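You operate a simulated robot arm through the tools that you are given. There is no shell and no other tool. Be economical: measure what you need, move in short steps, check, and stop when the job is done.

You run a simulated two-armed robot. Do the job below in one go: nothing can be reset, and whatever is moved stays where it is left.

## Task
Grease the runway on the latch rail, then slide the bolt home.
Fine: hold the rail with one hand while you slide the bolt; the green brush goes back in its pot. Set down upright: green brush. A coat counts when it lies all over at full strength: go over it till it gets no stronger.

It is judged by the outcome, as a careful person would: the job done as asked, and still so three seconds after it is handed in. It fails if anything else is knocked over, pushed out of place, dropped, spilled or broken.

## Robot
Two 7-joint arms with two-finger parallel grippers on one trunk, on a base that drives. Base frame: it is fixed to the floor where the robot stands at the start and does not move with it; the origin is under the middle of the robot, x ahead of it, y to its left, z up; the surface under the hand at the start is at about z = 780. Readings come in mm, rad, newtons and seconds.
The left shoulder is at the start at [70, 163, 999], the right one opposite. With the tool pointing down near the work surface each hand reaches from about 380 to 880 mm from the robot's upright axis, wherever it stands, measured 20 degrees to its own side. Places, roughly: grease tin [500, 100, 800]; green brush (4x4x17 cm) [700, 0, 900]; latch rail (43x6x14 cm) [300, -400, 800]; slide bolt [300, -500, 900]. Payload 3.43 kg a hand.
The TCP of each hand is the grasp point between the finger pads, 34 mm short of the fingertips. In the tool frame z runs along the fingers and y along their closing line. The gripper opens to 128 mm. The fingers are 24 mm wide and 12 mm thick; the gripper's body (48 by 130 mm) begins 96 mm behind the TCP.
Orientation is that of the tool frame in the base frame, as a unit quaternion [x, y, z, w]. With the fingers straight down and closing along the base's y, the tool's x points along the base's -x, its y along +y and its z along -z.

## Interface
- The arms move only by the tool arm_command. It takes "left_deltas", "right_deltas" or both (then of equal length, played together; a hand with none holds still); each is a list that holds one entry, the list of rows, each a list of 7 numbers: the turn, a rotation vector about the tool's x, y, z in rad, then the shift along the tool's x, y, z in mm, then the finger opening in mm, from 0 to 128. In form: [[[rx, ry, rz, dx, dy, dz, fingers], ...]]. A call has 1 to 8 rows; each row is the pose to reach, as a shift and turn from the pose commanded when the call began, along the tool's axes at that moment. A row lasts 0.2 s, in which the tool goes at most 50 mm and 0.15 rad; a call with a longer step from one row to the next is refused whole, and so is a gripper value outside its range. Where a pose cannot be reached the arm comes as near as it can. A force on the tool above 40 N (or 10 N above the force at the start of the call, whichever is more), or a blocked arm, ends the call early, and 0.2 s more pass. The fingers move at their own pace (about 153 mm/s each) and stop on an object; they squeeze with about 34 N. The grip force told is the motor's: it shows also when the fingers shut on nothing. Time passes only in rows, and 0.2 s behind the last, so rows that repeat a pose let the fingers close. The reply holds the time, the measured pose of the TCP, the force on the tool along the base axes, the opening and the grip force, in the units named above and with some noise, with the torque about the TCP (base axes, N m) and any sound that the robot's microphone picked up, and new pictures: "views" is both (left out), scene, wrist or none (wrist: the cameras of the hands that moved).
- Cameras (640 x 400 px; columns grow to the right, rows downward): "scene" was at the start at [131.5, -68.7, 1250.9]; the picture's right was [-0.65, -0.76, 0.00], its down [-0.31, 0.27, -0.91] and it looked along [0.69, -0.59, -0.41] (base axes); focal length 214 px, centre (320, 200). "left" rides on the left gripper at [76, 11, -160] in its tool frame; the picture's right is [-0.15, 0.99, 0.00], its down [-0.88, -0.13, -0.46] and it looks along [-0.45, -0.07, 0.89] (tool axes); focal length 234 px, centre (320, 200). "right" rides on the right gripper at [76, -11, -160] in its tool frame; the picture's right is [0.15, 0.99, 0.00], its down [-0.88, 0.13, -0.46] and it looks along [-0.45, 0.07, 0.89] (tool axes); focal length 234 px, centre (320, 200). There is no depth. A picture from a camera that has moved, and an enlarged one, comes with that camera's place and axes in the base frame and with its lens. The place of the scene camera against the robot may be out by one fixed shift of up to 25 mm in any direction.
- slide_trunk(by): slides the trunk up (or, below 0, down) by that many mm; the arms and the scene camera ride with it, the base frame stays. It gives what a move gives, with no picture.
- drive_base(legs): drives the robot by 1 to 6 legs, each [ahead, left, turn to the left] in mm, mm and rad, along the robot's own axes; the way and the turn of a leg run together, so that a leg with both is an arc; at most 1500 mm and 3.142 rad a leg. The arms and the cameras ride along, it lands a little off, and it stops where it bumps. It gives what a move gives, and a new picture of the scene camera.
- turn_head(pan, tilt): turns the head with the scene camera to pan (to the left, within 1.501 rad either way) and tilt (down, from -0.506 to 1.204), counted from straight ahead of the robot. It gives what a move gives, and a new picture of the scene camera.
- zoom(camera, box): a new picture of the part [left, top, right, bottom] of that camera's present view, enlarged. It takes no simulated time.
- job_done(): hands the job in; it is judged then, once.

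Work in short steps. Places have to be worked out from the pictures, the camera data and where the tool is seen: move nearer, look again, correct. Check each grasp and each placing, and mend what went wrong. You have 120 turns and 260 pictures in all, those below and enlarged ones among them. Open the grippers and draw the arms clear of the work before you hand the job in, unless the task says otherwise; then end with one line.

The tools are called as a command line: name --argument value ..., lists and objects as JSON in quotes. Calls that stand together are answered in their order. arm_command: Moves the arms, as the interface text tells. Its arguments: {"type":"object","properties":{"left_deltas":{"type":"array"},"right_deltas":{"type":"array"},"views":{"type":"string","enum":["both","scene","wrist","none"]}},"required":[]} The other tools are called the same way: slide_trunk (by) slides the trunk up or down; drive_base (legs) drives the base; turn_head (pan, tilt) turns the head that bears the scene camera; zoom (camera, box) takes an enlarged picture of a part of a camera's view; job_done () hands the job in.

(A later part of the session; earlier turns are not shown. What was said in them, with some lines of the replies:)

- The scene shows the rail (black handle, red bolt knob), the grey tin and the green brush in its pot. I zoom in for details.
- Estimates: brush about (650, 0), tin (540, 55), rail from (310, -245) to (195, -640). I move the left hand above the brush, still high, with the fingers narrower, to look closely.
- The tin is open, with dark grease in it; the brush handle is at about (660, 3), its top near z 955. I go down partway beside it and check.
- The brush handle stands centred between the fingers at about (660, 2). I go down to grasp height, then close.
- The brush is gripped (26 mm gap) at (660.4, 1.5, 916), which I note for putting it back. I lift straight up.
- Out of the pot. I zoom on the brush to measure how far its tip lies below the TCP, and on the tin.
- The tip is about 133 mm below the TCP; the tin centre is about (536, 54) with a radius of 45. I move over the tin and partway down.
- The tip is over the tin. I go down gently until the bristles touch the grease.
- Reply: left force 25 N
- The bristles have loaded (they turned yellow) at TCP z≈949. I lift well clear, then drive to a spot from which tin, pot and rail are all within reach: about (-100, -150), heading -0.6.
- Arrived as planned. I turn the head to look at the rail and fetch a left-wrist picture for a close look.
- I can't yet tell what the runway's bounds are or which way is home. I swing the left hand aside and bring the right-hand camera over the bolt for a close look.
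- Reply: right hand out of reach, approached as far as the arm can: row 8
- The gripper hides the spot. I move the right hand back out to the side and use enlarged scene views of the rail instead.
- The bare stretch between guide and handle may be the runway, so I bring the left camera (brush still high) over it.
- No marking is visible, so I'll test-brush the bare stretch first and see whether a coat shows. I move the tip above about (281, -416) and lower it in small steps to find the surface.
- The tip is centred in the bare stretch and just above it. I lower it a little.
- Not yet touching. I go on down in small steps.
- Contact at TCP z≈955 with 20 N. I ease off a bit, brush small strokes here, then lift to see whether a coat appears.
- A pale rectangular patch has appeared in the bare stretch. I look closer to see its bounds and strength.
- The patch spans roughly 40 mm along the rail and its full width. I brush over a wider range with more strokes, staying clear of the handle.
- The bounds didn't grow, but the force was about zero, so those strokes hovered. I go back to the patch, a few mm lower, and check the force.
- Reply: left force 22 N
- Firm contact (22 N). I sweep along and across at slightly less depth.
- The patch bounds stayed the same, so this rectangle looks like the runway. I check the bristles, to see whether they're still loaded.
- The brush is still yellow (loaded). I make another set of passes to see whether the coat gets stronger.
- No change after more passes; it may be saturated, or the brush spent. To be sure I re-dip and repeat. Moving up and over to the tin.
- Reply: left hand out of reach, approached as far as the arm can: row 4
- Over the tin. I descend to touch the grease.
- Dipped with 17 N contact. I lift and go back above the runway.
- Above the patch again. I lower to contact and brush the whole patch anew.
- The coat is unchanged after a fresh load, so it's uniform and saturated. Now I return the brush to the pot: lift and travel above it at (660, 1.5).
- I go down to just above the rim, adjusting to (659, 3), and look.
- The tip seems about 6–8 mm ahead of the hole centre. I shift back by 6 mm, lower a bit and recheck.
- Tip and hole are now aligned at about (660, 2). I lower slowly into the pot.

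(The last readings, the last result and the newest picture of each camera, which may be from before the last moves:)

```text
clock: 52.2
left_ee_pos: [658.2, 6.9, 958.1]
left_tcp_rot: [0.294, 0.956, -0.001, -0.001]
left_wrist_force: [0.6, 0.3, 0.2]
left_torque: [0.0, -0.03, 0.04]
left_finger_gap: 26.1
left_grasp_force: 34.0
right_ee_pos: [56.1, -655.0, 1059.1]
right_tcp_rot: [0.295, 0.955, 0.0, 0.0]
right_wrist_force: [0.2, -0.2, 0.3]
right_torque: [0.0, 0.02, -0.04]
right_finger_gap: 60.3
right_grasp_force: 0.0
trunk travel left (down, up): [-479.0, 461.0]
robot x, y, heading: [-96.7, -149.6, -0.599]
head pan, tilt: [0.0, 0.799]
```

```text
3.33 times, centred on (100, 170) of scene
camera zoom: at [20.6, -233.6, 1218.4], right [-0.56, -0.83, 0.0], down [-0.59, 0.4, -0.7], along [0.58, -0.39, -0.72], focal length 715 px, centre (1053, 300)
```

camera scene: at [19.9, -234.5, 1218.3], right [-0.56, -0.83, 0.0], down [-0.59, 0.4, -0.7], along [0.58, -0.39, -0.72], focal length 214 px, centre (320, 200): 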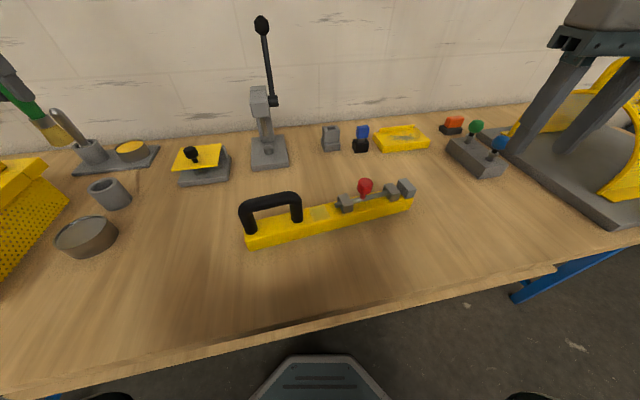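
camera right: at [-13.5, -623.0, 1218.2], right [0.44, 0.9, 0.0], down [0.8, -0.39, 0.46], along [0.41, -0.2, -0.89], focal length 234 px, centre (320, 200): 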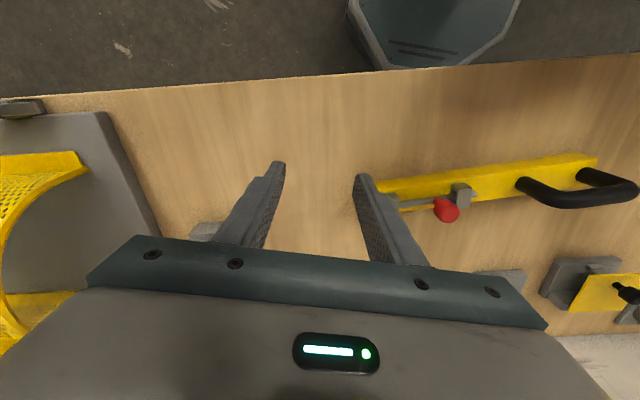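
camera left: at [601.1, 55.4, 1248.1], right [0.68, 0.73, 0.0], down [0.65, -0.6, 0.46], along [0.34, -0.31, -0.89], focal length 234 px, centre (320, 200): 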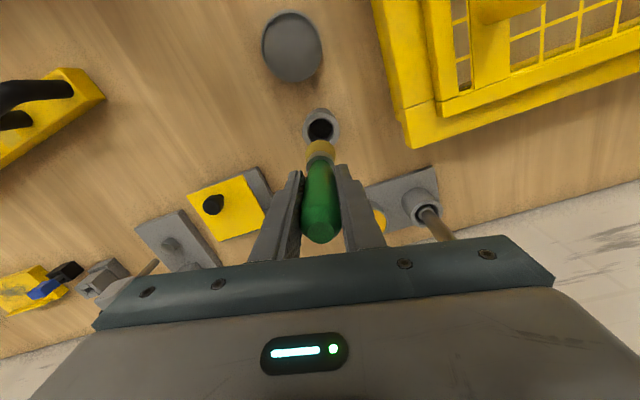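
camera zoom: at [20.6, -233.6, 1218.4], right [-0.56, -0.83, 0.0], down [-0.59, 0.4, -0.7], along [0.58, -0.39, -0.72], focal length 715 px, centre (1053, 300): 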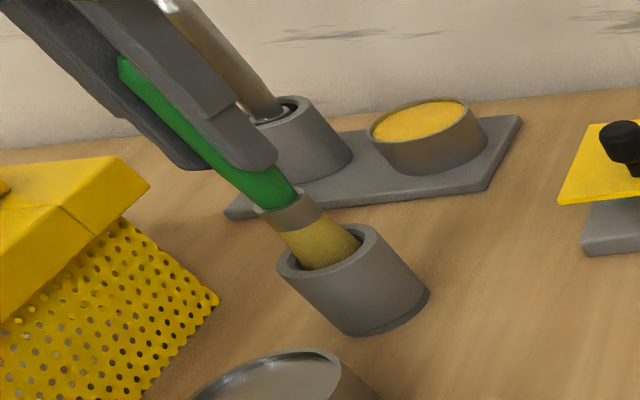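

The tip is inside the pot. I shift 3 mm to centre it and continue down to the bottom.

arm_command --left_deltas '[[[0, 0, 0, 0, -3, 8, 10], [0, 0, 0, 0, -3, 20, 10], [0, 0, 0, 0, -3, 32, 10], [0, 0, 0, 0, -3, 40, 10]]]' --views "none"

zoom --camera "left" --box '[260, 80, 380, 180]'

zoom --camera "scene" --box '[40, 110, 160, 230]'

```text
clock: 53.2
left_ee_pos: [657.3, 3.3, 917.9]
left_tcp_rot: [0.294, 0.956, -0.001, -0.001]
left_wrist_force: [-0.9, 0.2, -1.3]
left_torque: [0.0, -0.01, -0.04]
left_finger_gap: 25.9
left_grasp_force: 33.7
right_ee_pos: [56.1, -653.9, 1060.3]
right_tcp_rot: [0.295, 0.956, -0.001, 0.0]
right_wrist_force: [-0.6, 0.2, -0.9]
right_torque: [-0.01, -0.05, 0.02]
right_finger_gap: 59.8
right_grasp_force: 0.0
trunk travel left (down, up): [-479.0, 461.0]
robot x, y, heading: [-100.4, -148.0, -0.594]
head pan, tilt: [0.0, 0.799]
```

```text
4.00 times, centred on (320, 130) of left
camera zoom: at [600.3, 56.7, 1077.2], right [0.68, 0.73, 0.0], down [0.65, -0.6, 0.46], along [0.34, -0.31, -0.89], focal length 937 px, centre (320, 480)
```

zoom: 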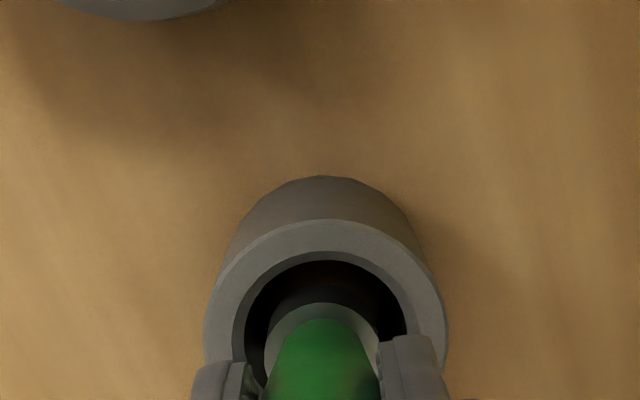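

```text
3.33 times, centred on (100, 170) of scene
camera zoom: at [20.3, -233.7, 1218.4], right [-0.56, -0.83, 0.0], down [-0.59, 0.4, -0.7], along [0.58, -0.39, -0.72], focal length 715 px, centre (1053, 300)
```

zoom: 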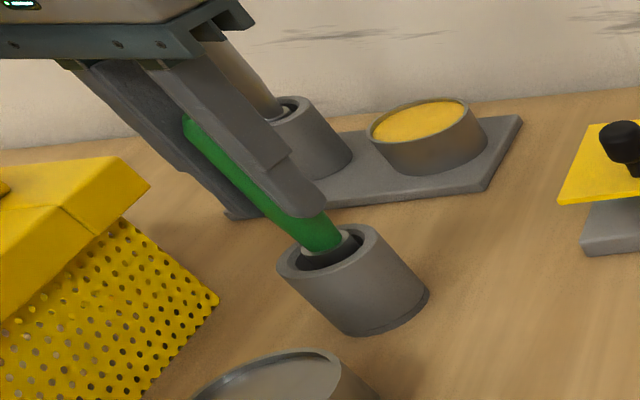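

Nearly seated with no force yet. I go down a few more mm to touch bottom.

arm_command --left_deltas '[[[0, 0, 0, 0, 0, 2, 10], [0, 0, 0, 0, 0, 4, 10], [0, 0, 0, 0, 0, 5, 10]]]' --views "none"

```text
clock: 54.0
left_ee_pos: [657.1, 3.3, 913.8]
left_tcp_rot: [0.295, 0.956, 0.0, 0.0]
left_wrist_force: [-0.6, 0.9, -1.2]
left_torque: [-0.04, -0.01, -0.03]
left_finger_gap: 26.2
left_grasp_force: 34.1
right_ee_pos: [55.9, -653.6, 1060.3]
right_tcp_rot: [0.295, 0.956, 0.0, 0.001]
right_wrist_force: [0.1, 0.1, 0.5]
right_torque: [0.01, 0.0, 0.0]
right_finger_gap: 60.0
right_grasp_force: 0.1
trunk travel left (down, up): [-479.0, 461.0]
robot x, y, heading: [-100.9, -153.4, -0.596]
head pan, tilt: [0.0, 0.799]
```

arm_command --left_deltas '[[[0, 0, 0, 0, 0, 2, 10], [0, 0, 0, 0, 0, 4, 10], [0, 0, 0, 0, 0, 5, 10]]]' --views "none"

```text
clock: 54.8
left_ee_pos: [656.3, 4.0, 909.5]
left_tcp_rot: [0.294, 0.956, -0.001, 0.001]
left_wrist_force: [3.7, 2.4, 12.0]
left_torque: [0.38, -0.3, -0.04]
left_finger_gap: 25.9
left_grasp_force: 33.8
right_ee_pos: [54.7, -653.7, 1060.1]
right_tcp_rot: [0.295, 0.956, -0.001, 0.0]
right_wrist_force: [0.3, -0.1, 0.7]
right_torque: [-0.01, -0.01, -0.03]
right_finger_gap: 60.0
right_grasp_force: 0.1
trunk travel left (down, up): [-479.0, 461.0]
robot x, y, heading: [-96.7, -149.9, -0.599]
head pan, tilt: [0.0, 0.799]
```

Bottom contact (12 N). I ease up 2 mm and open gently.

arm_command --left_deltas '[[[0, 0, 0, 0, 0, -2, 10], [0, 0, 0, 0, 0, -2, 30], [0, 0, 0, 0, 0, -2, 45], [0, 0, 0, 0, 0, -2, 70], [0, 0, 0, 0, 0, -2, 75]]]' --views "both"

```text
clock: 56.0
left_ee_pos: [656.7, 3.4, 910.7]
left_tcp_rot: [0.295, 0.955, -0.001, -0.001]
left_wrist_force: [0.5, -0.1, -0.3]
left_torque: [-0.04, 0.01, 0.03]
left_finger_gap: 74.9
left_grasp_force: 0.0
right_ee_pos: [55.3, -655.1, 1059.5]
right_tcp_rot: [0.296, 0.955, 0.0, -0.001]
right_wrist_force: [0.0, -1.0, -1.1]
right_torque: [0.02, 0.01, -0.05]
right_finger_gap: 60.1
right_grasp_force: 0.1
trunk travel left (down, up): [-479.0, 461.0]
robot x, y, heading: [-97.8, -150.6, -0.596]
head pan, tilt: [0.0, 0.799]
camera scene: at [20.1, -233.8, 1218.4], right [-0.56, -0.83, 0.0], down [-0.59, 0.4, -0.7], along [0.58, -0.39, -0.72], focal length 214 px, centre (320, 200)
camera left: at [599.7, 55.6, 1070.3], right [0.68, 0.73, 0.0], down [0.65, -0.6, 0.46], along [0.33, -0.31, -0.89], focal length 234 px, centre (320, 200)
```

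scene: 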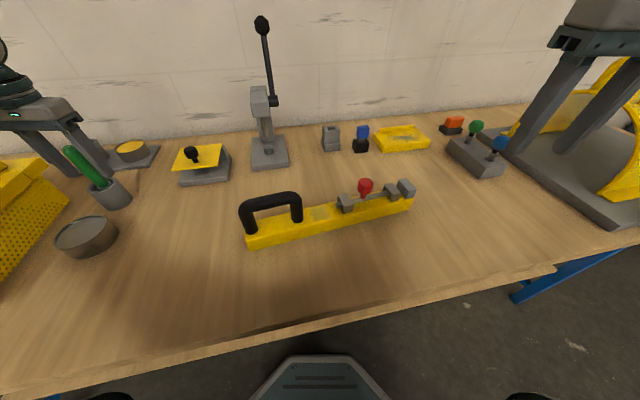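
left: 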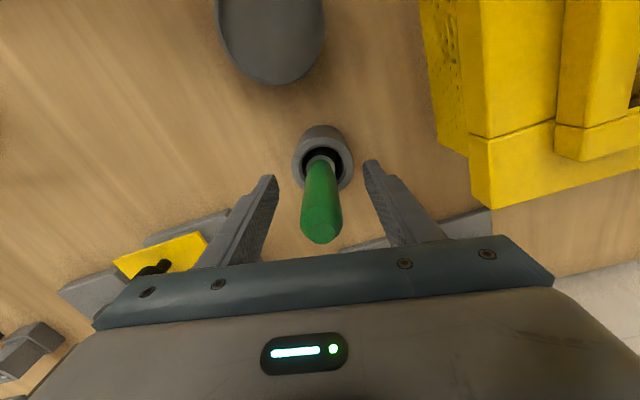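

The brush stands in the pot. I rise straight up, then travel toward the rail handle, turning the hand about 72° so the fingers close across the handle.

arm_command --left_deltas '[[[0, 0, 0, 0, 0, -45, 75], [0, 0, 0, 0, 0, -90, 75], [0, 0, 0, 0, 0, -135, 75], [0, 0, 0, 0, 0, -180, 75], [0, 0, 0.14, 10, -46, -180, 75], [0, 0, 0.28, 20, -92, -180, 75], [0, 0, 0.42, 31, -138, -180, 75], [0, 0, 0.56, 42, -184, -180, 75]]]' --views "none"

arm_command --left_deltas '[[[0, 0, 0.14, -15, -44, 0, 75], [0, 0, 0.28, -30, -88, 0, 75], [0, 0, 0.42, -45, -132, 0, 75], [0, 0, 0.56, -61, -177, 0, 75], [0, 0, 0.7, -76, -221, 20, 75], [0, 0, 0.7, -91, -265, 40, 75]]]' --views "both"

```text
clock: 57.8
left_ee_pos: [518.2, -127.9, 1092.5]
left_tcp_rot: [0.548, 0.837, 0.0, -0.001]
left_wrist_force: [-0.4, 0.5, 0.3]
left_torque: [0.03, -0.01, -0.03]
left_finger_gap: 75.2
left_grasp_force: 0.1
right_ee_pos: [55.6, -654.7, 1059.6]
right_tcp_rot: [0.296, 0.955, 0.001, 0.0]
right_wrist_force: [-0.1, -0.3, 0.0]
right_torque: [0.01, 0.01, -0.02]
right_finger_gap: 60.1
right_grasp_force: 0.0
trunk travel left (down, up): [-479.0, 461.0]
robot x, y, heading: [-101.2, -148.3, -0.599]
head pan, tilt: [0.0, 0.799]
```

```text
refused: row 5 steps farther than a row can; nothing moved
```

arm_command --left_deltas '[[[0, 0, 0.14, -15, -44, 0, 75], [0, 0, 0.28, -30, -88, 0, 75], [0, 0, 0.42, -45, -132, 0, 75], [0, 0, 0.56, -61, -177, 0, 75], [0, 0, 0.7, -76, -221, 0, 75], [0, 0, 0.7, -91, -265, 10, 75], [0, 0, 0.7, -91, -265, 40, 75]]]' --views "both"

```text
clock: 59.4
left_ee_pos: [313.7, -314.5, 1050.9]
left_tcp_rot: [0.801, 0.599, -0.001, 0.001]
left_wrist_force: [-0.2, 0.2, 0.2]
left_torque: [-0.04, 0.03, 0.02]
left_finger_gap: 74.8
left_grasp_force: 0.0
right_ee_pos: [57.0, -653.2, 1061.2]
right_tcp_rot: [0.295, 0.955, -0.001, -0.001]
right_wrist_force: [0.3, 0.4, 0.7]
right_torque: [-0.01, 0.0, 0.01]
right_finger_gap: 59.9
right_grasp_force: 0.1
trunk travel left (down, up): [-479.0, 461.0]
robot x, y, heading: [-94.8, -150.1, -0.6]
head pan, tilt: [0.0, 0.799]
camera scene: at [21.6, -232.9, 1218.3], right [-0.56, -0.83, 0.0], down [-0.59, 0.4, -0.7], along [0.58, -0.39, -0.72], focal length 214 px, centre (320, 200)
camera left: at [345.8, -243.3, 1210.9], right [0.91, -0.42, 0.0], down [-0.37, -0.81, 0.46], along [-0.19, -0.41, -0.89], focal length 234 px, centre (320, 200)
```

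scene: 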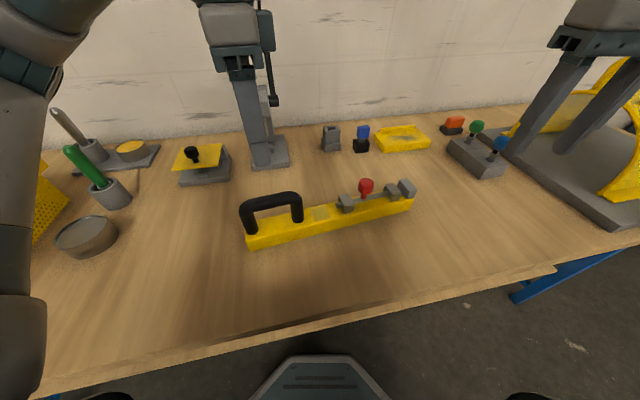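
left: 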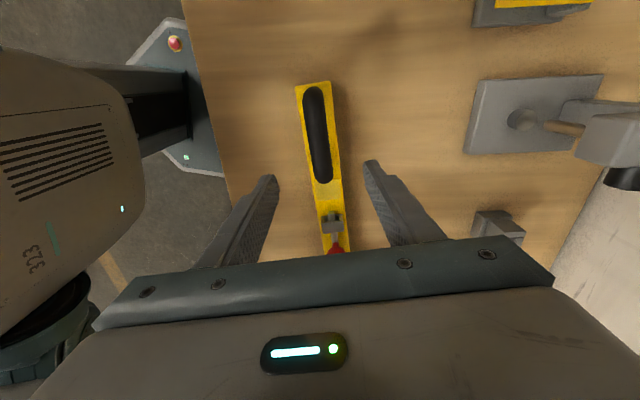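

The fingers straddle the handle, centred and aligned with it. I descend to its bar.

arm_command --left_deltas '[[[0, 0, 0, 0, 0, 45, 75], [0, 0, 0, 0, 0, 90, 75], [0, 0, 0, 0, 0, 125, 75], [0, 0, 0, 0, 0, 143, 75], [0, 0, 0, 0, 0, 143, 75]]]' --views "both"

```text
clock: 60.6
left_ee_pos: [312.8, -313.8, 904.6]
left_tcp_rot: [0.801, 0.598, 0.0, 0.0]
left_wrist_force: [0.0, -0.4, -0.1]
left_torque: [0.01, -0.03, 0.02]
left_finger_gap: 74.8
left_grasp_force: 0.0
right_ee_pos: [55.7, -653.6, 1059.7]
right_tcp_rot: [0.295, 0.955, 0.0, 0.0]
right_wrist_force: [0.4, 0.8, 0.0]
right_torque: [0.0, 0.02, 0.02]
right_finger_gap: 60.0
right_grasp_force: 0.1
trunk travel left (down, up): [-479.0, 461.0]
robot x, y, heading: [-104.1, -156.1, -0.596]
head pan, tilt: [0.0, 0.799]
camera scene: at [19.9, -234.0, 1218.4], right [-0.56, -0.83, 0.0], down [-0.59, 0.4, -0.7], along [0.58, -0.39, -0.72], focal length 214 px, centre (320, 200)
camera left: at [344.7, -243.6, 1065.3], right [0.91, -0.42, 0.0], down [-0.37, -0.81, 0.46], along [-0.19, -0.41, -0.89], focal length 234 px, centre (320, 200)
```

scene: 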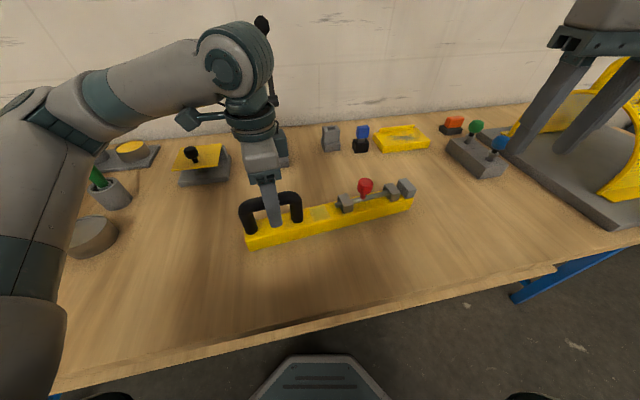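
left: 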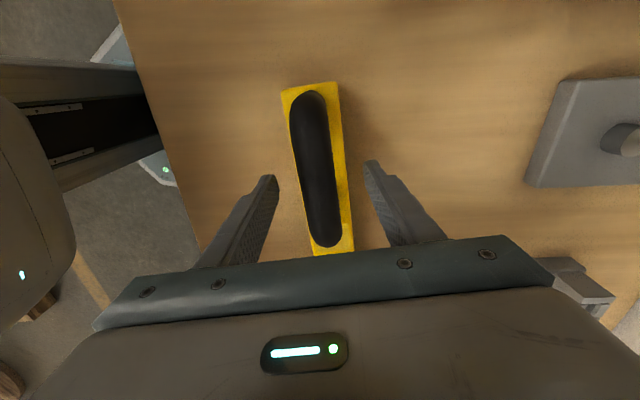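

Centred. I close the left hand on the handle bar.

arm_command --left_deltas '[[[0, 0, 0, 0, 0, 0, 45], [0, 0, 0, 0, 0, 0, 30], [0, 0, 0, 0, 0, 0, 15], [0, 0, 0, 0, 0, 0, 10]]]' --views "scene"

```text
clock: 61.6
left_ee_pos: [313.4, -313.8, 905.9]
left_tcp_rot: [0.801, 0.598, 0.0, -0.001]
left_wrist_force: [-0.2, 0.5, -0.3]
left_torque: [-0.02, -0.09, 0.01]
left_finger_gap: 27.5
left_grasp_force: 33.7
right_ee_pos: [56.6, -655.5, 1060.8]
right_tcp_rot: [0.295, 0.955, 0.0, 0.0]
right_wrist_force: [-0.2, -0.4, -0.7]
right_torque: [-0.03, -0.02, -0.04]
right_finger_gap: 59.9
right_grasp_force: 0.1
trunk travel left (down, up): [-479.0, 461.0]
robot x, y, heading: [-97.5, -153.5, -0.601]
head pan, tilt: [0.0, 0.799]
camera scene: at [20.1, -233.9, 1218.4], right [-0.56, -0.83, 0.0], down [-0.59, 0.4, -0.7], along [0.58, -0.39, -0.72], focal length 214 px, centre (320, 200)
```

scene: 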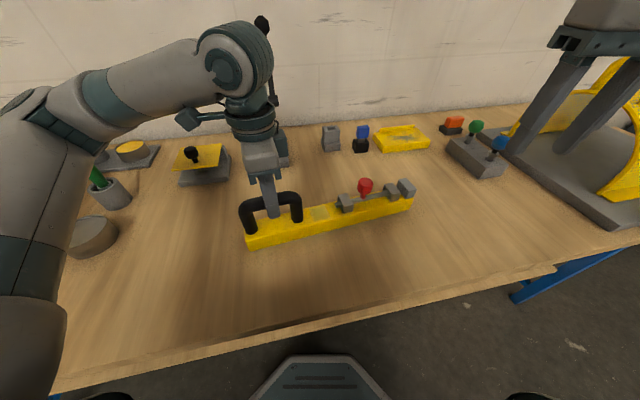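

The rail is held (27.5 mm on the bar). Now the right hand goes above the red knob at about (252, -507), turned to align its closing line with the rail.

arm_command --right_deltas '[[[0, 0, -0.1, -16, 46, 0, 70], [0, 0, -0.2, -32, 92, 0, 70], [0, 0, -0.316, -48, 138, 0, 70], [0, 0, -0.316, -64, 184, 0, 70], [0, 0, -0.316, -79, 230, 0, 70], [0, 0, -0.316, -79, 232, 45, 70], [0, 0, -0.316, -79, 232, 70, 70]]]' --views "both"

```text
clock: 63.2
left_ee_pos: [312.8, -311.9, 905.7]
left_tcp_rot: [0.802, 0.598, 0.0, 0.001]
left_wrist_force: [0.0, 2.2, -0.8]
left_torque: [-0.29, -0.02, -0.02]
left_finger_gap: 27.3
left_grasp_force: 34.4
right_ee_pos: [228.9, -520.9, 986.9]
right_tcp_rot: [0.143, 0.99, 0.0, 0.002]
right_wrist_force: [-0.3, -0.7, -0.2]
right_torque: [-0.02, 0.01, -0.01]
right_finger_gap: 70.0
right_grasp_force: 0.0
right hand out of reach, approached as far as the arm can: row 5, 6, 7
trunk travel left (down, up): [-479.0, 461.0]
robot x, y, heading: [-98.3, -152.4, -0.599]
head pan, tilt: [0.0, 0.799]
camera scene: at [19.9, -233.2, 1218.4], right [-0.56, -0.83, 0.0], down [-0.59, 0.4, -0.7], along [0.58, -0.39, -0.72], focal length 214 px, centre (320, 200)
camera right: at [151.8, -511.8, 1144.9], right [0.14, 0.99, 0.0], down [0.88, -0.12, 0.46], along [0.45, -0.06, -0.89], focal length 234 px, centre (320, 200)
```

scene: 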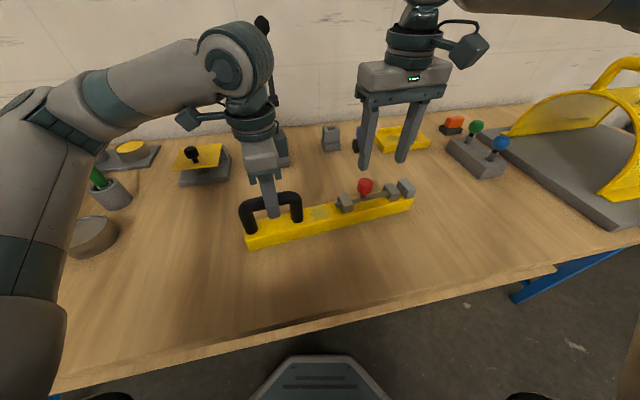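
right: 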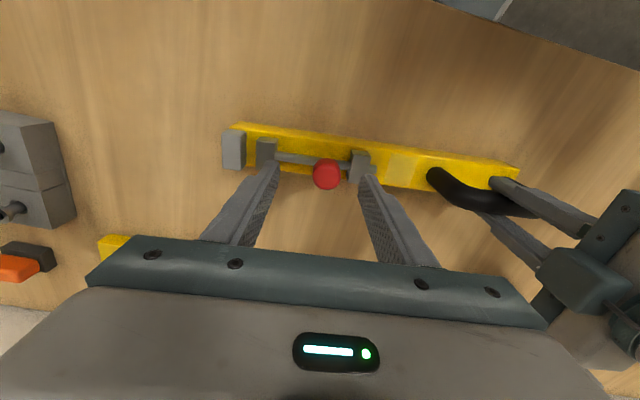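

The right hand stopped short at (229, -521). I test whether reach improves when lower: straight down 40.

arm_command --right_deltas '[[[0, 0, 0, 0, 0, 20, 70], [0, 0, 0, 0, 0, 40, 70], [0, 0, 0, 0, 0, 40, 70]]]' --views "none"

```text
clock: 64.0
left_ee_pos: [312.9, -312.8, 906.1]
left_tcp_rot: [0.802, 0.598, 0.0, 0.0]
left_wrist_force: [-0.2, 0.6, -0.2]
left_torque: [-0.08, -0.02, -0.06]
left_finger_gap: 27.7
left_grasp_force: 34.2
right_ee_pos: [224.8, -522.7, 944.0]
right_tcp_rot: [0.141, 0.99, -0.001, 0.001]
right_wrist_force: [1.1, 0.3, -0.2]
right_torque: [0.03, -0.02, -0.03]
right_finger_gap: 69.8
right_grasp_force: 0.1
trunk travel left (down, up): [-479.0, 461.0]
robot x, y, heading: [-102.0, -150.7, -0.596]
head pan, tilt: [0.0, 0.799]
```

Now reachable; I shift over the knob at this height.

arm_command --right_deltas '[[[0, 0, 0, -11, 9, 0, 70], [0, 0, 0, -21, 17, 0, 70], [0, 0, 0, -21, 17, 0, 70]]]' --views "both"

```text
clock: 64.8
left_ee_pos: [313.6, -314.1, 905.4]
left_tcp_rot: [0.801, 0.599, 0.0, 0.0]
left_wrist_force: [0.9, -1.2, -0.5]
left_torque: [0.18, 0.04, 0.13]
left_finger_gap: 27.2
left_grasp_force: 34.1
right_ee_pos: [238.7, -526.1, 944.2]
right_tcp_rot: [0.141, 0.99, 0.001, 0.001]
right_wrist_force: [0.3, 1.7, 0.5]
right_torque: [0.0, -0.02, 0.0]
right_finger_gap: 70.0
right_grasp_force: 0.1
right hand out of reach, approached as far as the arm can: row 1, 2, 3
trunk travel left (down, up): [-479.0, 461.0]
robot x, y, heading: [-100.5, -152.2, -0.598]
head pan, tilt: [0.0, 0.799]
camera scene: at [20.0, -233.8, 1218.3], right [-0.56, -0.83, 0.0], down [-0.59, 0.4, -0.7], along [0.58, -0.39, -0.72], focal length 214 px, centre (320, 200)
camera right: at [163.2, -517.5, 1102.8], right [0.14, 0.99, 0.0], down [0.88, -0.12, 0.46], along [0.45, -0.06, -0.89], focal length 234 px, centre (320, 200)
```

scene: 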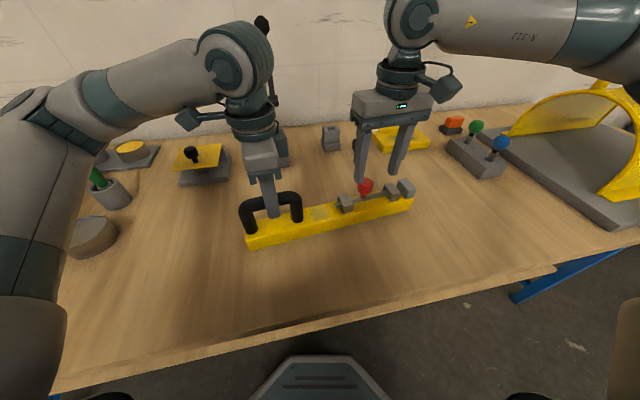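
right: 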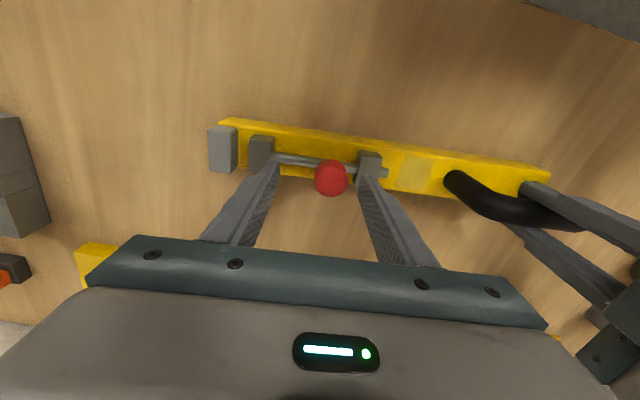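

Reach to the left is limited, but the fingers already straddle the knob (it's about 17 mm off toward the left finger, which is the pushing side). I open to 90 and descend to fingertip z≈868.

arm_command --right_deltas '[[[0, 0, 0, -2, 0, 0, 90], [0, 0, 0, -4, 0, 15, 90], [0, 0, 0, -5, 0, 28, 90], [0, 0, 0, -5, 0, 40, 90]]]' --views "both"

zoom --camera "scene" --box '[320, 140, 440, 220]'

```text
clock: 65.8
left_ee_pos: [313.4, -314.1, 906.0]
left_tcp_rot: [0.801, 0.598, 0.001, 0.0]
left_wrist_force: [-0.2, -1.4, 0.0]
left_torque: [-0.13, -0.02, -0.05]
left_finger_gap: 27.5
left_grasp_force: 34.7
right_ee_pos: [243.1, -527.6, 904.3]
right_tcp_rot: [0.141, 0.99, 0.001, 0.0]
right_wrist_force: [-0.6, 1.0, -0.4]
right_torque: [0.01, -0.04, -0.01]
right_finger_gap: 90.0
right_grasp_force: 0.0
trunk travel left (down, up): [-479.0, 461.0]
robot x, y, heading: [-100.9, -149.4, -0.608]
head pan, tilt: [0.0, 0.799]
camera scene: at [20.3, -234.0, 1218.3], right [-0.56, -0.83, 0.0], down [-0.59, 0.4, -0.7], along [0.58, -0.39, -0.72], focal length 214 px, centre (320, 200)
camera right: at [166.6, -518.7, 1061.9], right [0.14, 0.99, 0.0], down [0.88, -0.12, 0.46], along [0.45, -0.06, -0.89], focal length 234 px, centre (320, 200)
```

scene: 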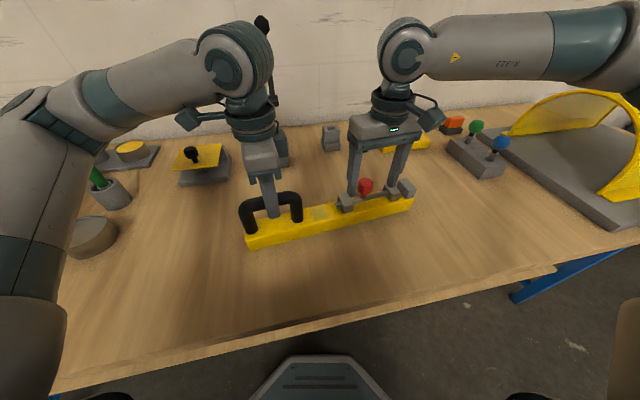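
right: 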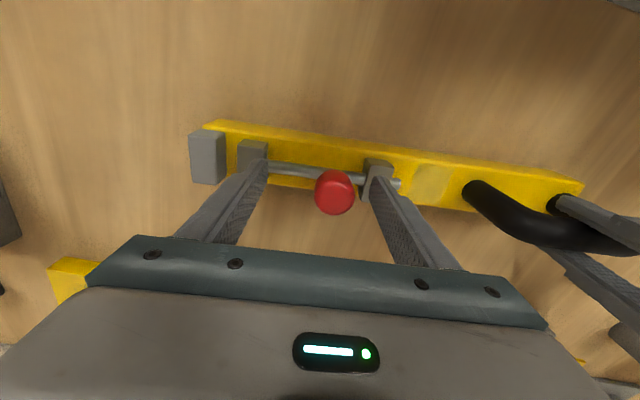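

```text
5.00 times, centred on (380, 180) of scene
camera zoom: at [20.3, -234.0, 1218.3], right [-0.56, -0.83, 0.0], down [-0.59, 0.4, -0.7], along [0.58, -0.39, -0.72], focal length 1072 px, centre (20, 300)
```

zoom: 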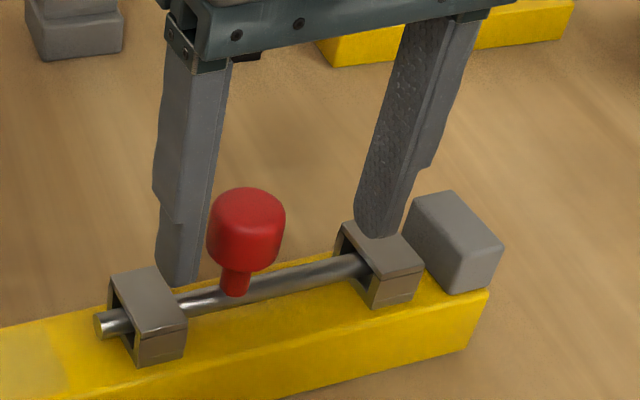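

Knob is between the fingers. I nudge 4 mm forward and close onto it; the bolt may be carried a few mm toward the keeper block.

arm_command --right_deltas '[[[0, 0, 0, -4, 0, 1, 70], [0, 0, 0, -4, 0, 1, 50], [0, 0, 0, -4, 0, 1, 35], [0, 0, 0, -4, 0, 1, 20], [0, 0, 0, -4, 0, 1, 10]]]' --views "both"

zoom --camera "scene" --box '[320, 140, 440, 220]'

```text
clock: 67.0
left_ee_pos: [313.5, -313.4, 905.7]
left_tcp_rot: [0.801, 0.599, 0.0, 0.0]
left_wrist_force: [3.9, -2.0, 0.4]
left_torque: [-0.01, -0.01, 0.32]
left_finger_gap: 27.4
left_grasp_force: 33.7
right_ee_pos: [244.4, -529.7, 903.0]
right_tcp_rot: [0.141, 0.99, 0.0, -0.001]
right_wrist_force: [-5.0, 2.7, 3.7]
right_torque: [-0.37, 0.3, 0.22]
right_finger_gap: 32.9
right_grasp_force: 33.5
right hand out of reach, approached as far as the arm can: row 1, 2, 3, 4, 5
trunk travel left (down, up): [-479.0, 461.0]
robot x, y, heading: [-101.3, -148.5, -0.597]
head pan, tilt: [0.0, 0.799]
camera scene: at [20.0, -233.7, 1218.4], right [-0.56, -0.83, 0.0], down [-0.59, 0.4, -0.7], along [0.58, -0.39, -0.72], focal length 214 px, centre (320, 200)
camera right: at [168.6, -521.1, 1061.6], right [0.14, 0.99, 0.0], down [0.88, -0.12, 0.46], along [0.45, -0.06, -0.89], focal length 234 px, centre (320, 200)
```

scene: 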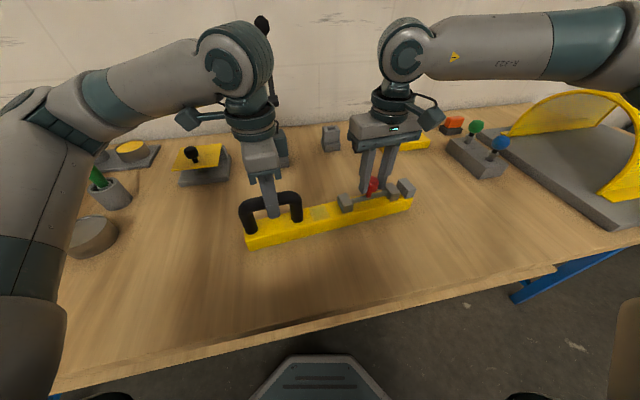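
right: 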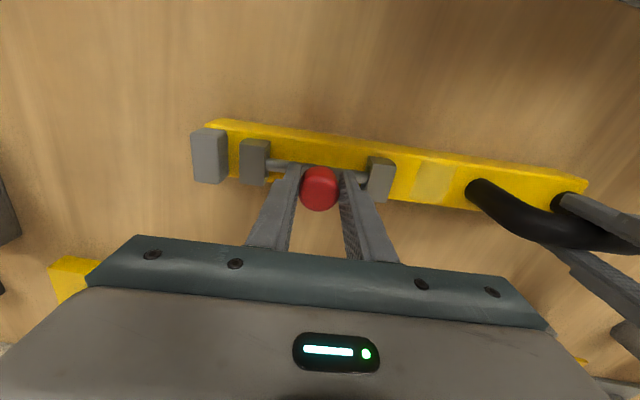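

```text
5.00 times, centred on (380, 180) of scene
camera zoom: at [20.0, -233.7, 1218.4], right [-0.56, -0.83, 0.0], down [-0.59, 0.4, -0.7], along [0.58, -0.39, -0.72], focal length 1072 px, centre (20, 300)
```

zoom: 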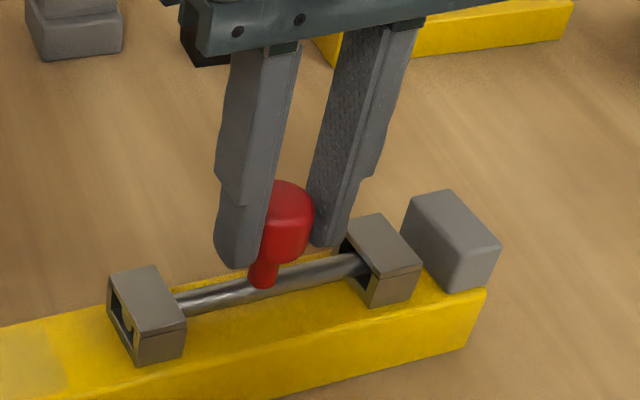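

Knob gripped (33 mm); the bolt already slid about 10 mm toward the block. I slide further along the rail in small steps, watching the force.

arm_command --right_deltas '[[[0, 0, 0, 0, -4, 0, 10], [0, 0, 0, 0, -8, 0, 10], [0, 0, 0, 0, -12, 0, 10], [0, 0, 0, 0, -15, 0, 10]]]' --views "none"

zoom --camera "scene" --box '[320, 140, 440, 220]'

```text
clock: 68.0
left_ee_pos: [312.7, -313.7, 907.3]
left_tcp_rot: [0.801, 0.598, -0.001, -0.001]
left_wrist_force: [-1.0, 0.0, -0.5]
left_torque: [-0.83, 0.33, -0.1]
left_finger_gap: 27.4
left_grasp_force: 34.3
right_ee_pos: [238.2, -545.0, 903.0]
right_tcp_rot: [0.141, 0.99, 0.001, 0.0]
right_wrist_force: [2.0, -0.5, 1.7]
right_torque: [0.27, -0.37, 0.06]
right_finger_gap: 32.5
right_grasp_force: 33.3
trunk travel left (down, up): [-479.0, 461.0]
robot x, y, heading: [-99.4, -151.3, -0.594]
head pan, tilt: [0.0, 0.799]
```

```text
5.00 times, centred on (380, 180) of scene
camera zoom: at [20.4, -233.8, 1218.3], right [-0.56, -0.83, 0.0], down [-0.59, 0.4, -0.7], along [0.58, -0.39, -0.72], focal length 1072 px, centre (20, 300)
```

zoom: 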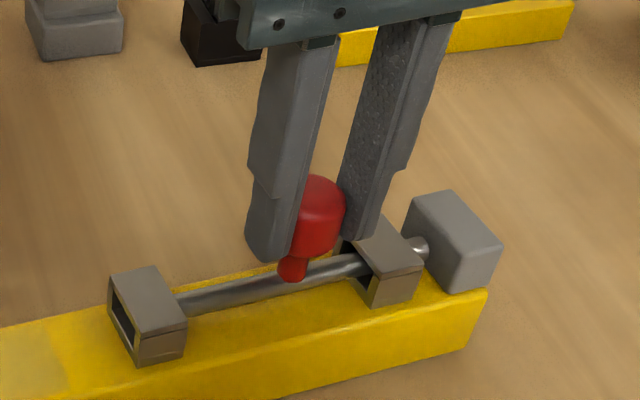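

The rod now emerges from the second guide and is close to the block. I continue.

arm_command --right_deltas '[[[0, 0, 0, 0, -3, 0, 10], [0, 0, 0, 0, -6, 0, 10], [0, 0, 0, 0, -9, 0, 10], [0, 0, 0, 0, -12, 0, 10]]]' --views "none"

zoom --camera "scene" --box '[320, 140, 440, 220]'

```text
clock: 69.0
left_ee_pos: [312.7, -313.4, 907.3]
left_tcp_rot: [0.802, 0.598, -0.001, 0.0]
left_wrist_force: [-2.8, -4.9, 1.0]
left_torque: [-0.3, 0.09, 0.01]
left_finger_gap: 27.5
left_grasp_force: 33.7
right_ee_pos: [236.3, -556.0, 903.7]
right_tcp_rot: [0.141, 0.99, 0.0, 0.0]
right_wrist_force: [4.6, 1.6, 11.4]
right_torque: [-0.3, 0.01, 0.06]
right_finger_gap: 32.6
right_grasp_force: 34.0
trunk travel left (down, up): [-479.0, 461.0]
robot x, y, heading: [-99.1, -150.7, -0.603]
head pan, tilt: [0.0, 0.799]
```

```text
5.00 times, centred on (380, 180) of scene
camera zoom: at [20.2, -233.7, 1218.4], right [-0.56, -0.83, 0.0], down [-0.59, 0.4, -0.7], along [0.58, -0.39, -0.72], focal length 1072 px, centre (20, 300)
```

zoom: 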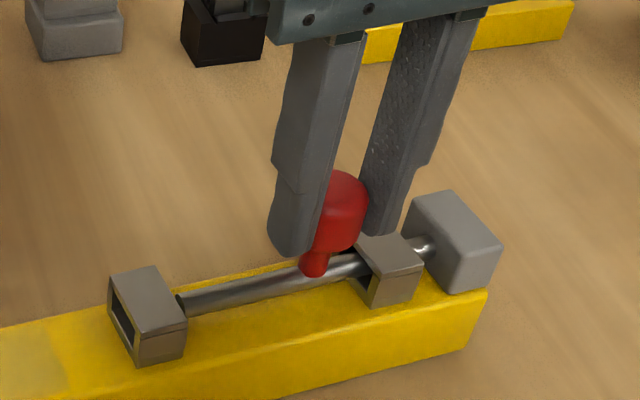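

The rod's end is at the block, but there's 11 N upward on the right hand, probably a fingertip on the guide top. I look closer before going on.

zoom --camera "scene" --box '[370, 170, 426, 205]'

zoom --camera "right" --box '[160, 90, 400, 240]'

```text
11.43 times, centred on (398, 188) of scene
camera zoom: at [20.2, -233.7, 1218.4], right [-0.56, -0.83, 0.0], down [-0.59, 0.4, -0.7], along [0.58, -0.39, -0.72], focal length 2451 px, centre (-571, 343)
```

zoom: 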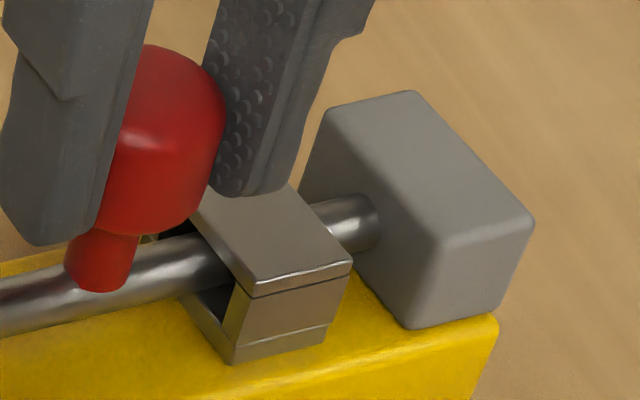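

```text
2.67 times, centred on (280, 165) of right
camera zoom: at [160.3, -546.9, 1061.4], right [0.14, 0.99, 0.0], down [0.88, -0.12, 0.46], along [0.45, -0.06, -0.89], focal length 624 px, centre (427, 293)
```

zoom: 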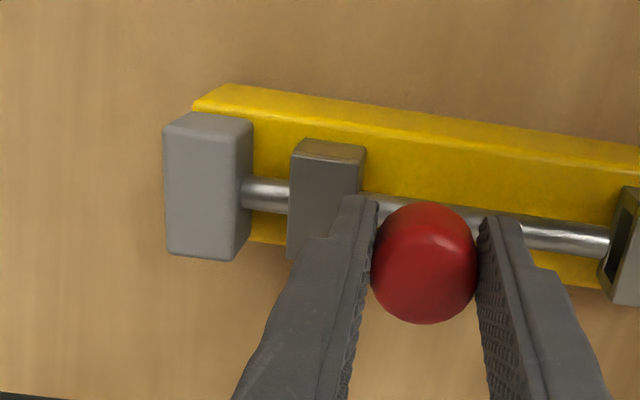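

The rod appears at or entering the block. I open slightly, raise 5 mm to clear the guide, re-grip and push on gently to find the stop.

arm_command --right_deltas '[[[0, 0, 0, 0, 0, 0, 45], [0, 0, 0, 0, 0, -5, 45], [0, 0, 0, 0, 0, -6, 25], [0, 0, 0, 0, 0, -6, 10], [0, 0, 0, 0, -3, -6, 10], [0, 0, 0, 0, -5, -6, 10]]]' --views "none"

zoom --camera "scene" --box '[340, 160, 436, 220]'

```text
clock: 70.4
left_ee_pos: [312.8, -315.1, 906.8]
left_tcp_rot: [0.801, 0.599, 0.0, 0.0]
left_wrist_force: [0.0, -10.7, 6.9]
left_torque: [-0.63, 0.03, 0.22]
left_finger_gap: 27.5
left_grasp_force: 33.8
right_ee_pos: [234.3, -559.6, 908.9]
right_tcp_rot: [0.14, 0.99, 0.001, -0.001]
right_wrist_force: [0.4, 11.4, -2.7]
right_torque: [-0.32, 0.14, 0.35]
right_finger_gap: 33.3
right_grasp_force: 33.6
trunk travel left (down, up): [-479.0, 461.0]
robot x, y, heading: [-99.1, -151.5, -0.6]
head pan, tilt: [0.0, 0.799]
```

```text
6.67 times, centred on (388, 190) of scene
camera zoom: at [20.3, -234.0, 1218.4], right [-0.56, -0.83, 0.0], down [-0.59, 0.4, -0.7], along [0.58, -0.39, -0.72], focal length 1430 px, centre (-133, 267)
```

zoom: 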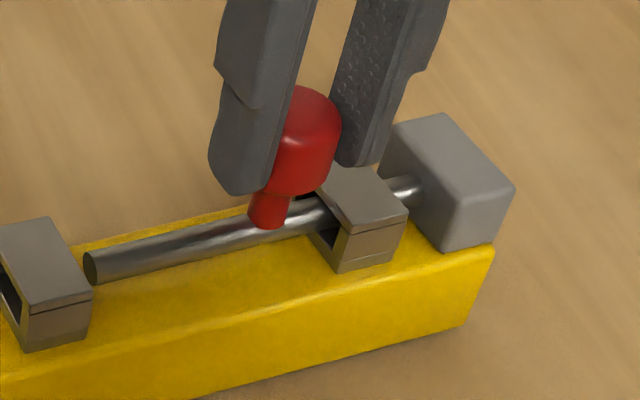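

About 11 N now along the slide, equal and opposite on the holding hand: it seems at the stop. I push a little more to confirm.

arm_command --right_deltas '[[[0, 0, 0, 0, -2, 0, 10], [0, 0, 0, 0, -3, 0, 10], [0, 0, 0, 0, -4, 0, 10]]]' --views "none"

zoom --camera "scene" --box '[340, 160, 436, 220]'

```text
clock: 71.2
left_ee_pos: [313.1, -314.4, 906.1]
left_tcp_rot: [0.801, 0.598, -0.001, 0.001]
left_wrist_force: [-4.7, -26.4, 0.4]
left_torque: [-0.3, 0.08, 0.2]
left_finger_gap: 27.9
left_grasp_force: 34.2
right_ee_pos: [234.9, -562.8, 909.1]
right_tcp_rot: [0.14, 0.99, 0.001, 0.0]
right_wrist_force: [5.8, 26.4, -1.0]
right_torque: [0.12, 0.03, 0.41]
right_finger_gap: 33.2
right_grasp_force: 33.2
trunk travel left (down, up): [-479.0, 461.0]
robot x, y, heading: [-99.9, -152.2, -0.602]
head pan, tilt: [0.0, 0.799]
```

```text
6.67 times, centred on (388, 190) of scene
camera zoom: at [20.4, -233.9, 1218.3], right [-0.56, -0.83, 0.0], down [-0.59, 0.4, -0.7], along [0.58, -0.39, -0.72], focal length 1430 px, centre (-133, 267)
```

zoom: 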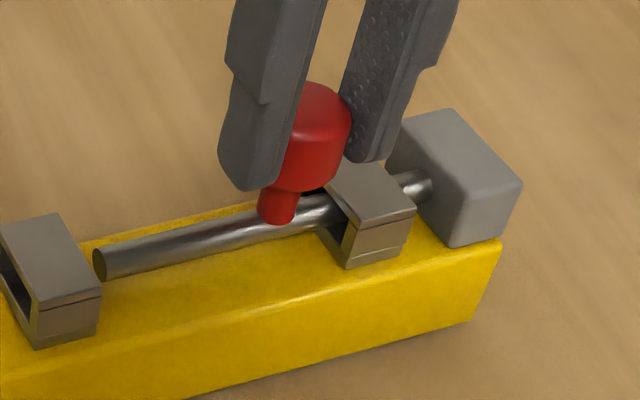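

Firm stop: 26 N with no further travel against the rail (the rail itself gave about 2 mm). The bolt is home. I release the right hand at once and retreat upward, still holding the rail.

arm_command --right_deltas '[[[0, 0, 0, 0, 3, 0, 33], [0, 0, 0, 0, 3, 0, 60], [0, 0, 0, 0, 3, 0, 70], [0, 0, 0, 0, 3, -30, 70], [0, 0, 0, 0, 3, -75, 70], [0, 0, 0, 0, 0, -110, 70]]]' --views "none"

zoom --camera "scene" --box '[340, 160, 436, 220]'

```text
clock: 72.6
left_ee_pos: [312.4, -313.1, 905.6]
left_tcp_rot: [0.801, 0.599, 0.0, 0.0]
left_wrist_force: [-0.3, -0.8, -0.7]
left_torque: [0.79, -0.22, 0.01]
left_finger_gap: 27.4
left_grasp_force: 33.9
right_ee_pos: [233.9, -565.4, 1022.3]
right_tcp_rot: [0.14, 0.99, 0.0, -0.001]
right_wrist_force: [-0.9, -0.7, 0.3]
right_torque: [0.0, 0.01, -0.01]
right_finger_gap: 70.0
right_grasp_force: 0.1
trunk travel left (down, up): [-479.0, 461.0]
robot x, y, heading: [-98.2, -152.6, -0.599]
head pan, tilt: [0.0, 0.799]
```

```text
6.67 times, centred on (388, 190) of scene
camera zoom: at [20.1, -233.8, 1218.3], right [-0.56, -0.83, 0.0], down [-0.59, 0.4, -0.7], along [0.58, -0.39, -0.72], focal length 1430 px, centre (-133, 267)
```

zoom: 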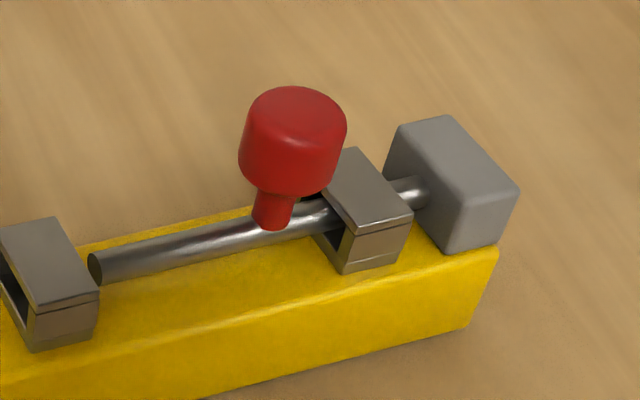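

The bolt stays home against the block. I open the left hand, rise straight up, and draw the right hand off to the side.

arm_command --left_deltas '[[[0, 0, 0, 0, 0, 0, 35], [0, 0, 0, 0, 0, 0, 75], [0, 0, 0, 0, 0, 0, 75], [0, 0, 0, 0, 0, -40, 75], [0, 0, 0, 0, 0, -85, 75], [0, 0, 0, 0, 0, -130, 75], [0, 0, 0, 0, 0, -170, 75]]]' --right_deltas '[[[0, 0, 0, 0, 0, 0, 70], [0, 0, 0, 0, -40, -20, 70], [0, 0, 0, 0, -80, -40, 70], [0, 0, 0, 0, -120, -50, 70], [0, 0, 0, 0, -160, -50, 70], [0, 0, 0, 0, -160, -50, 70], [0, 0, 0, 0, -160, -50, 70]]]' --views "scene"

zoom --camera "scene" --box '[40, 120, 440, 260]'

zoom --camera "scene" --box '[295, 165, 423, 235]'

zoom --camera "left" --box '[220, 60, 420, 260]'

```text
clock: 74.2
left_ee_pos: [312.1, -316.3, 1077.0]
left_tcp_rot: [0.801, 0.598, 0.001, 0.0]
left_wrist_force: [-0.7, -0.4, 0.2]
left_torque: [-0.03, -0.02, 0.03]
left_finger_gap: 75.0
left_grasp_force: 0.1
right_ee_pos: [189.2, -721.4, 1070.9]
right_tcp_rot: [0.14, 0.99, 0.0, 0.0]
right_wrist_force: [-0.2, -0.2, 0.5]
right_torque: [-0.01, -0.02, -0.01]
right_finger_gap: 70.2
right_grasp_force: 0.1
trunk travel left (down, up): [-479.0, 461.0]
robot x, y, heading: [-99.6, -146.3, -0.597]
head pan, tilt: [0.0, 0.799]
camera scene: at [18.9, -233.8, 1218.4], right [-0.56, -0.83, 0.0], down [-0.59, 0.4, -0.7], along [0.58, -0.39, -0.72], focal length 214 px, centre (320, 200)
```

scene: 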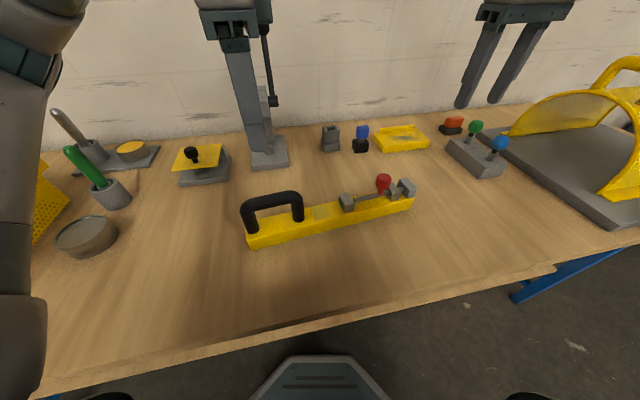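

```text
1.60 times, centred on (240, 190) of scene
camera zoom: at [18.9, -233.8, 1218.4], right [-0.56, -0.83, 0.0], down [-0.59, 0.4, -0.7], along [0.58, -0.39, -0.72], focal length 343 px, centre (448, 216)
```

zoom: 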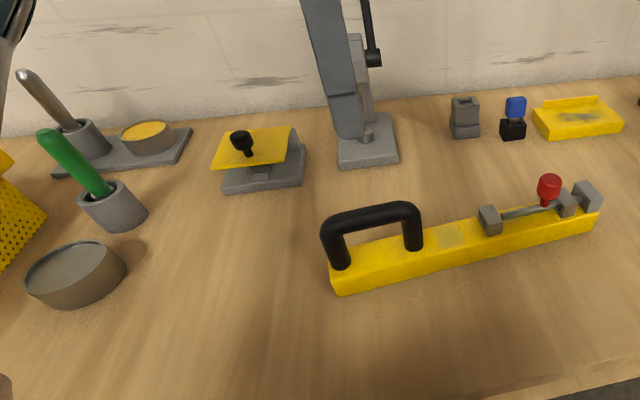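

```text
5.00 times, centred on (359, 200) of scene
camera zoom: at [18.9, -233.8, 1218.4], right [-0.56, -0.83, 0.0], down [-0.59, 0.4, -0.7], along [0.58, -0.39, -0.72], focal length 1072 px, centre (125, 200)
```

zoom: 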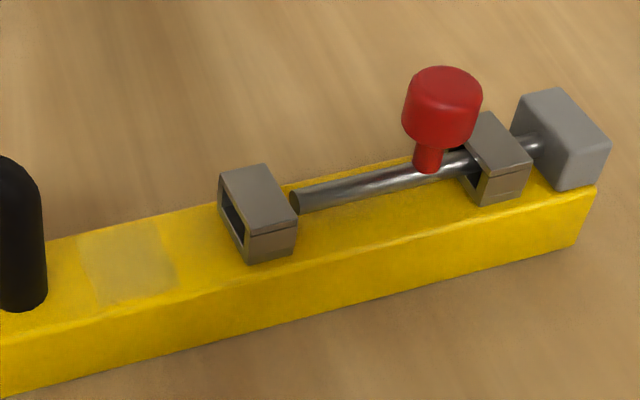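

```text
2.00 times, centred on (320, 160) of left
camera zoom: at [343.7, -244.9, 1237.1], right [0.91, -0.42, 0.0], down [-0.38, -0.81, 0.45], along [-0.19, -0.41, -0.89], focal length 468 px, centre (320, 280)
```

zoom: 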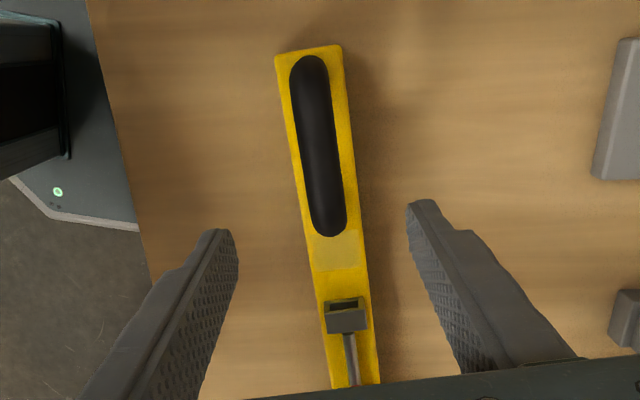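

The bolt is home, the runway coat is even, the brush stands in its pot, and both hands are open and clear. Nothing else has moved. I hand in.

job_done

```text
The job is handed in.
```

I greased the runway on the latch rail to an even coat that got no stronger even after a second dip, then slid the bolt against the end block while holding the rail. The rail gave about 2 mm at that final push. The green brush is standing back in its pot, and the job is handed in.
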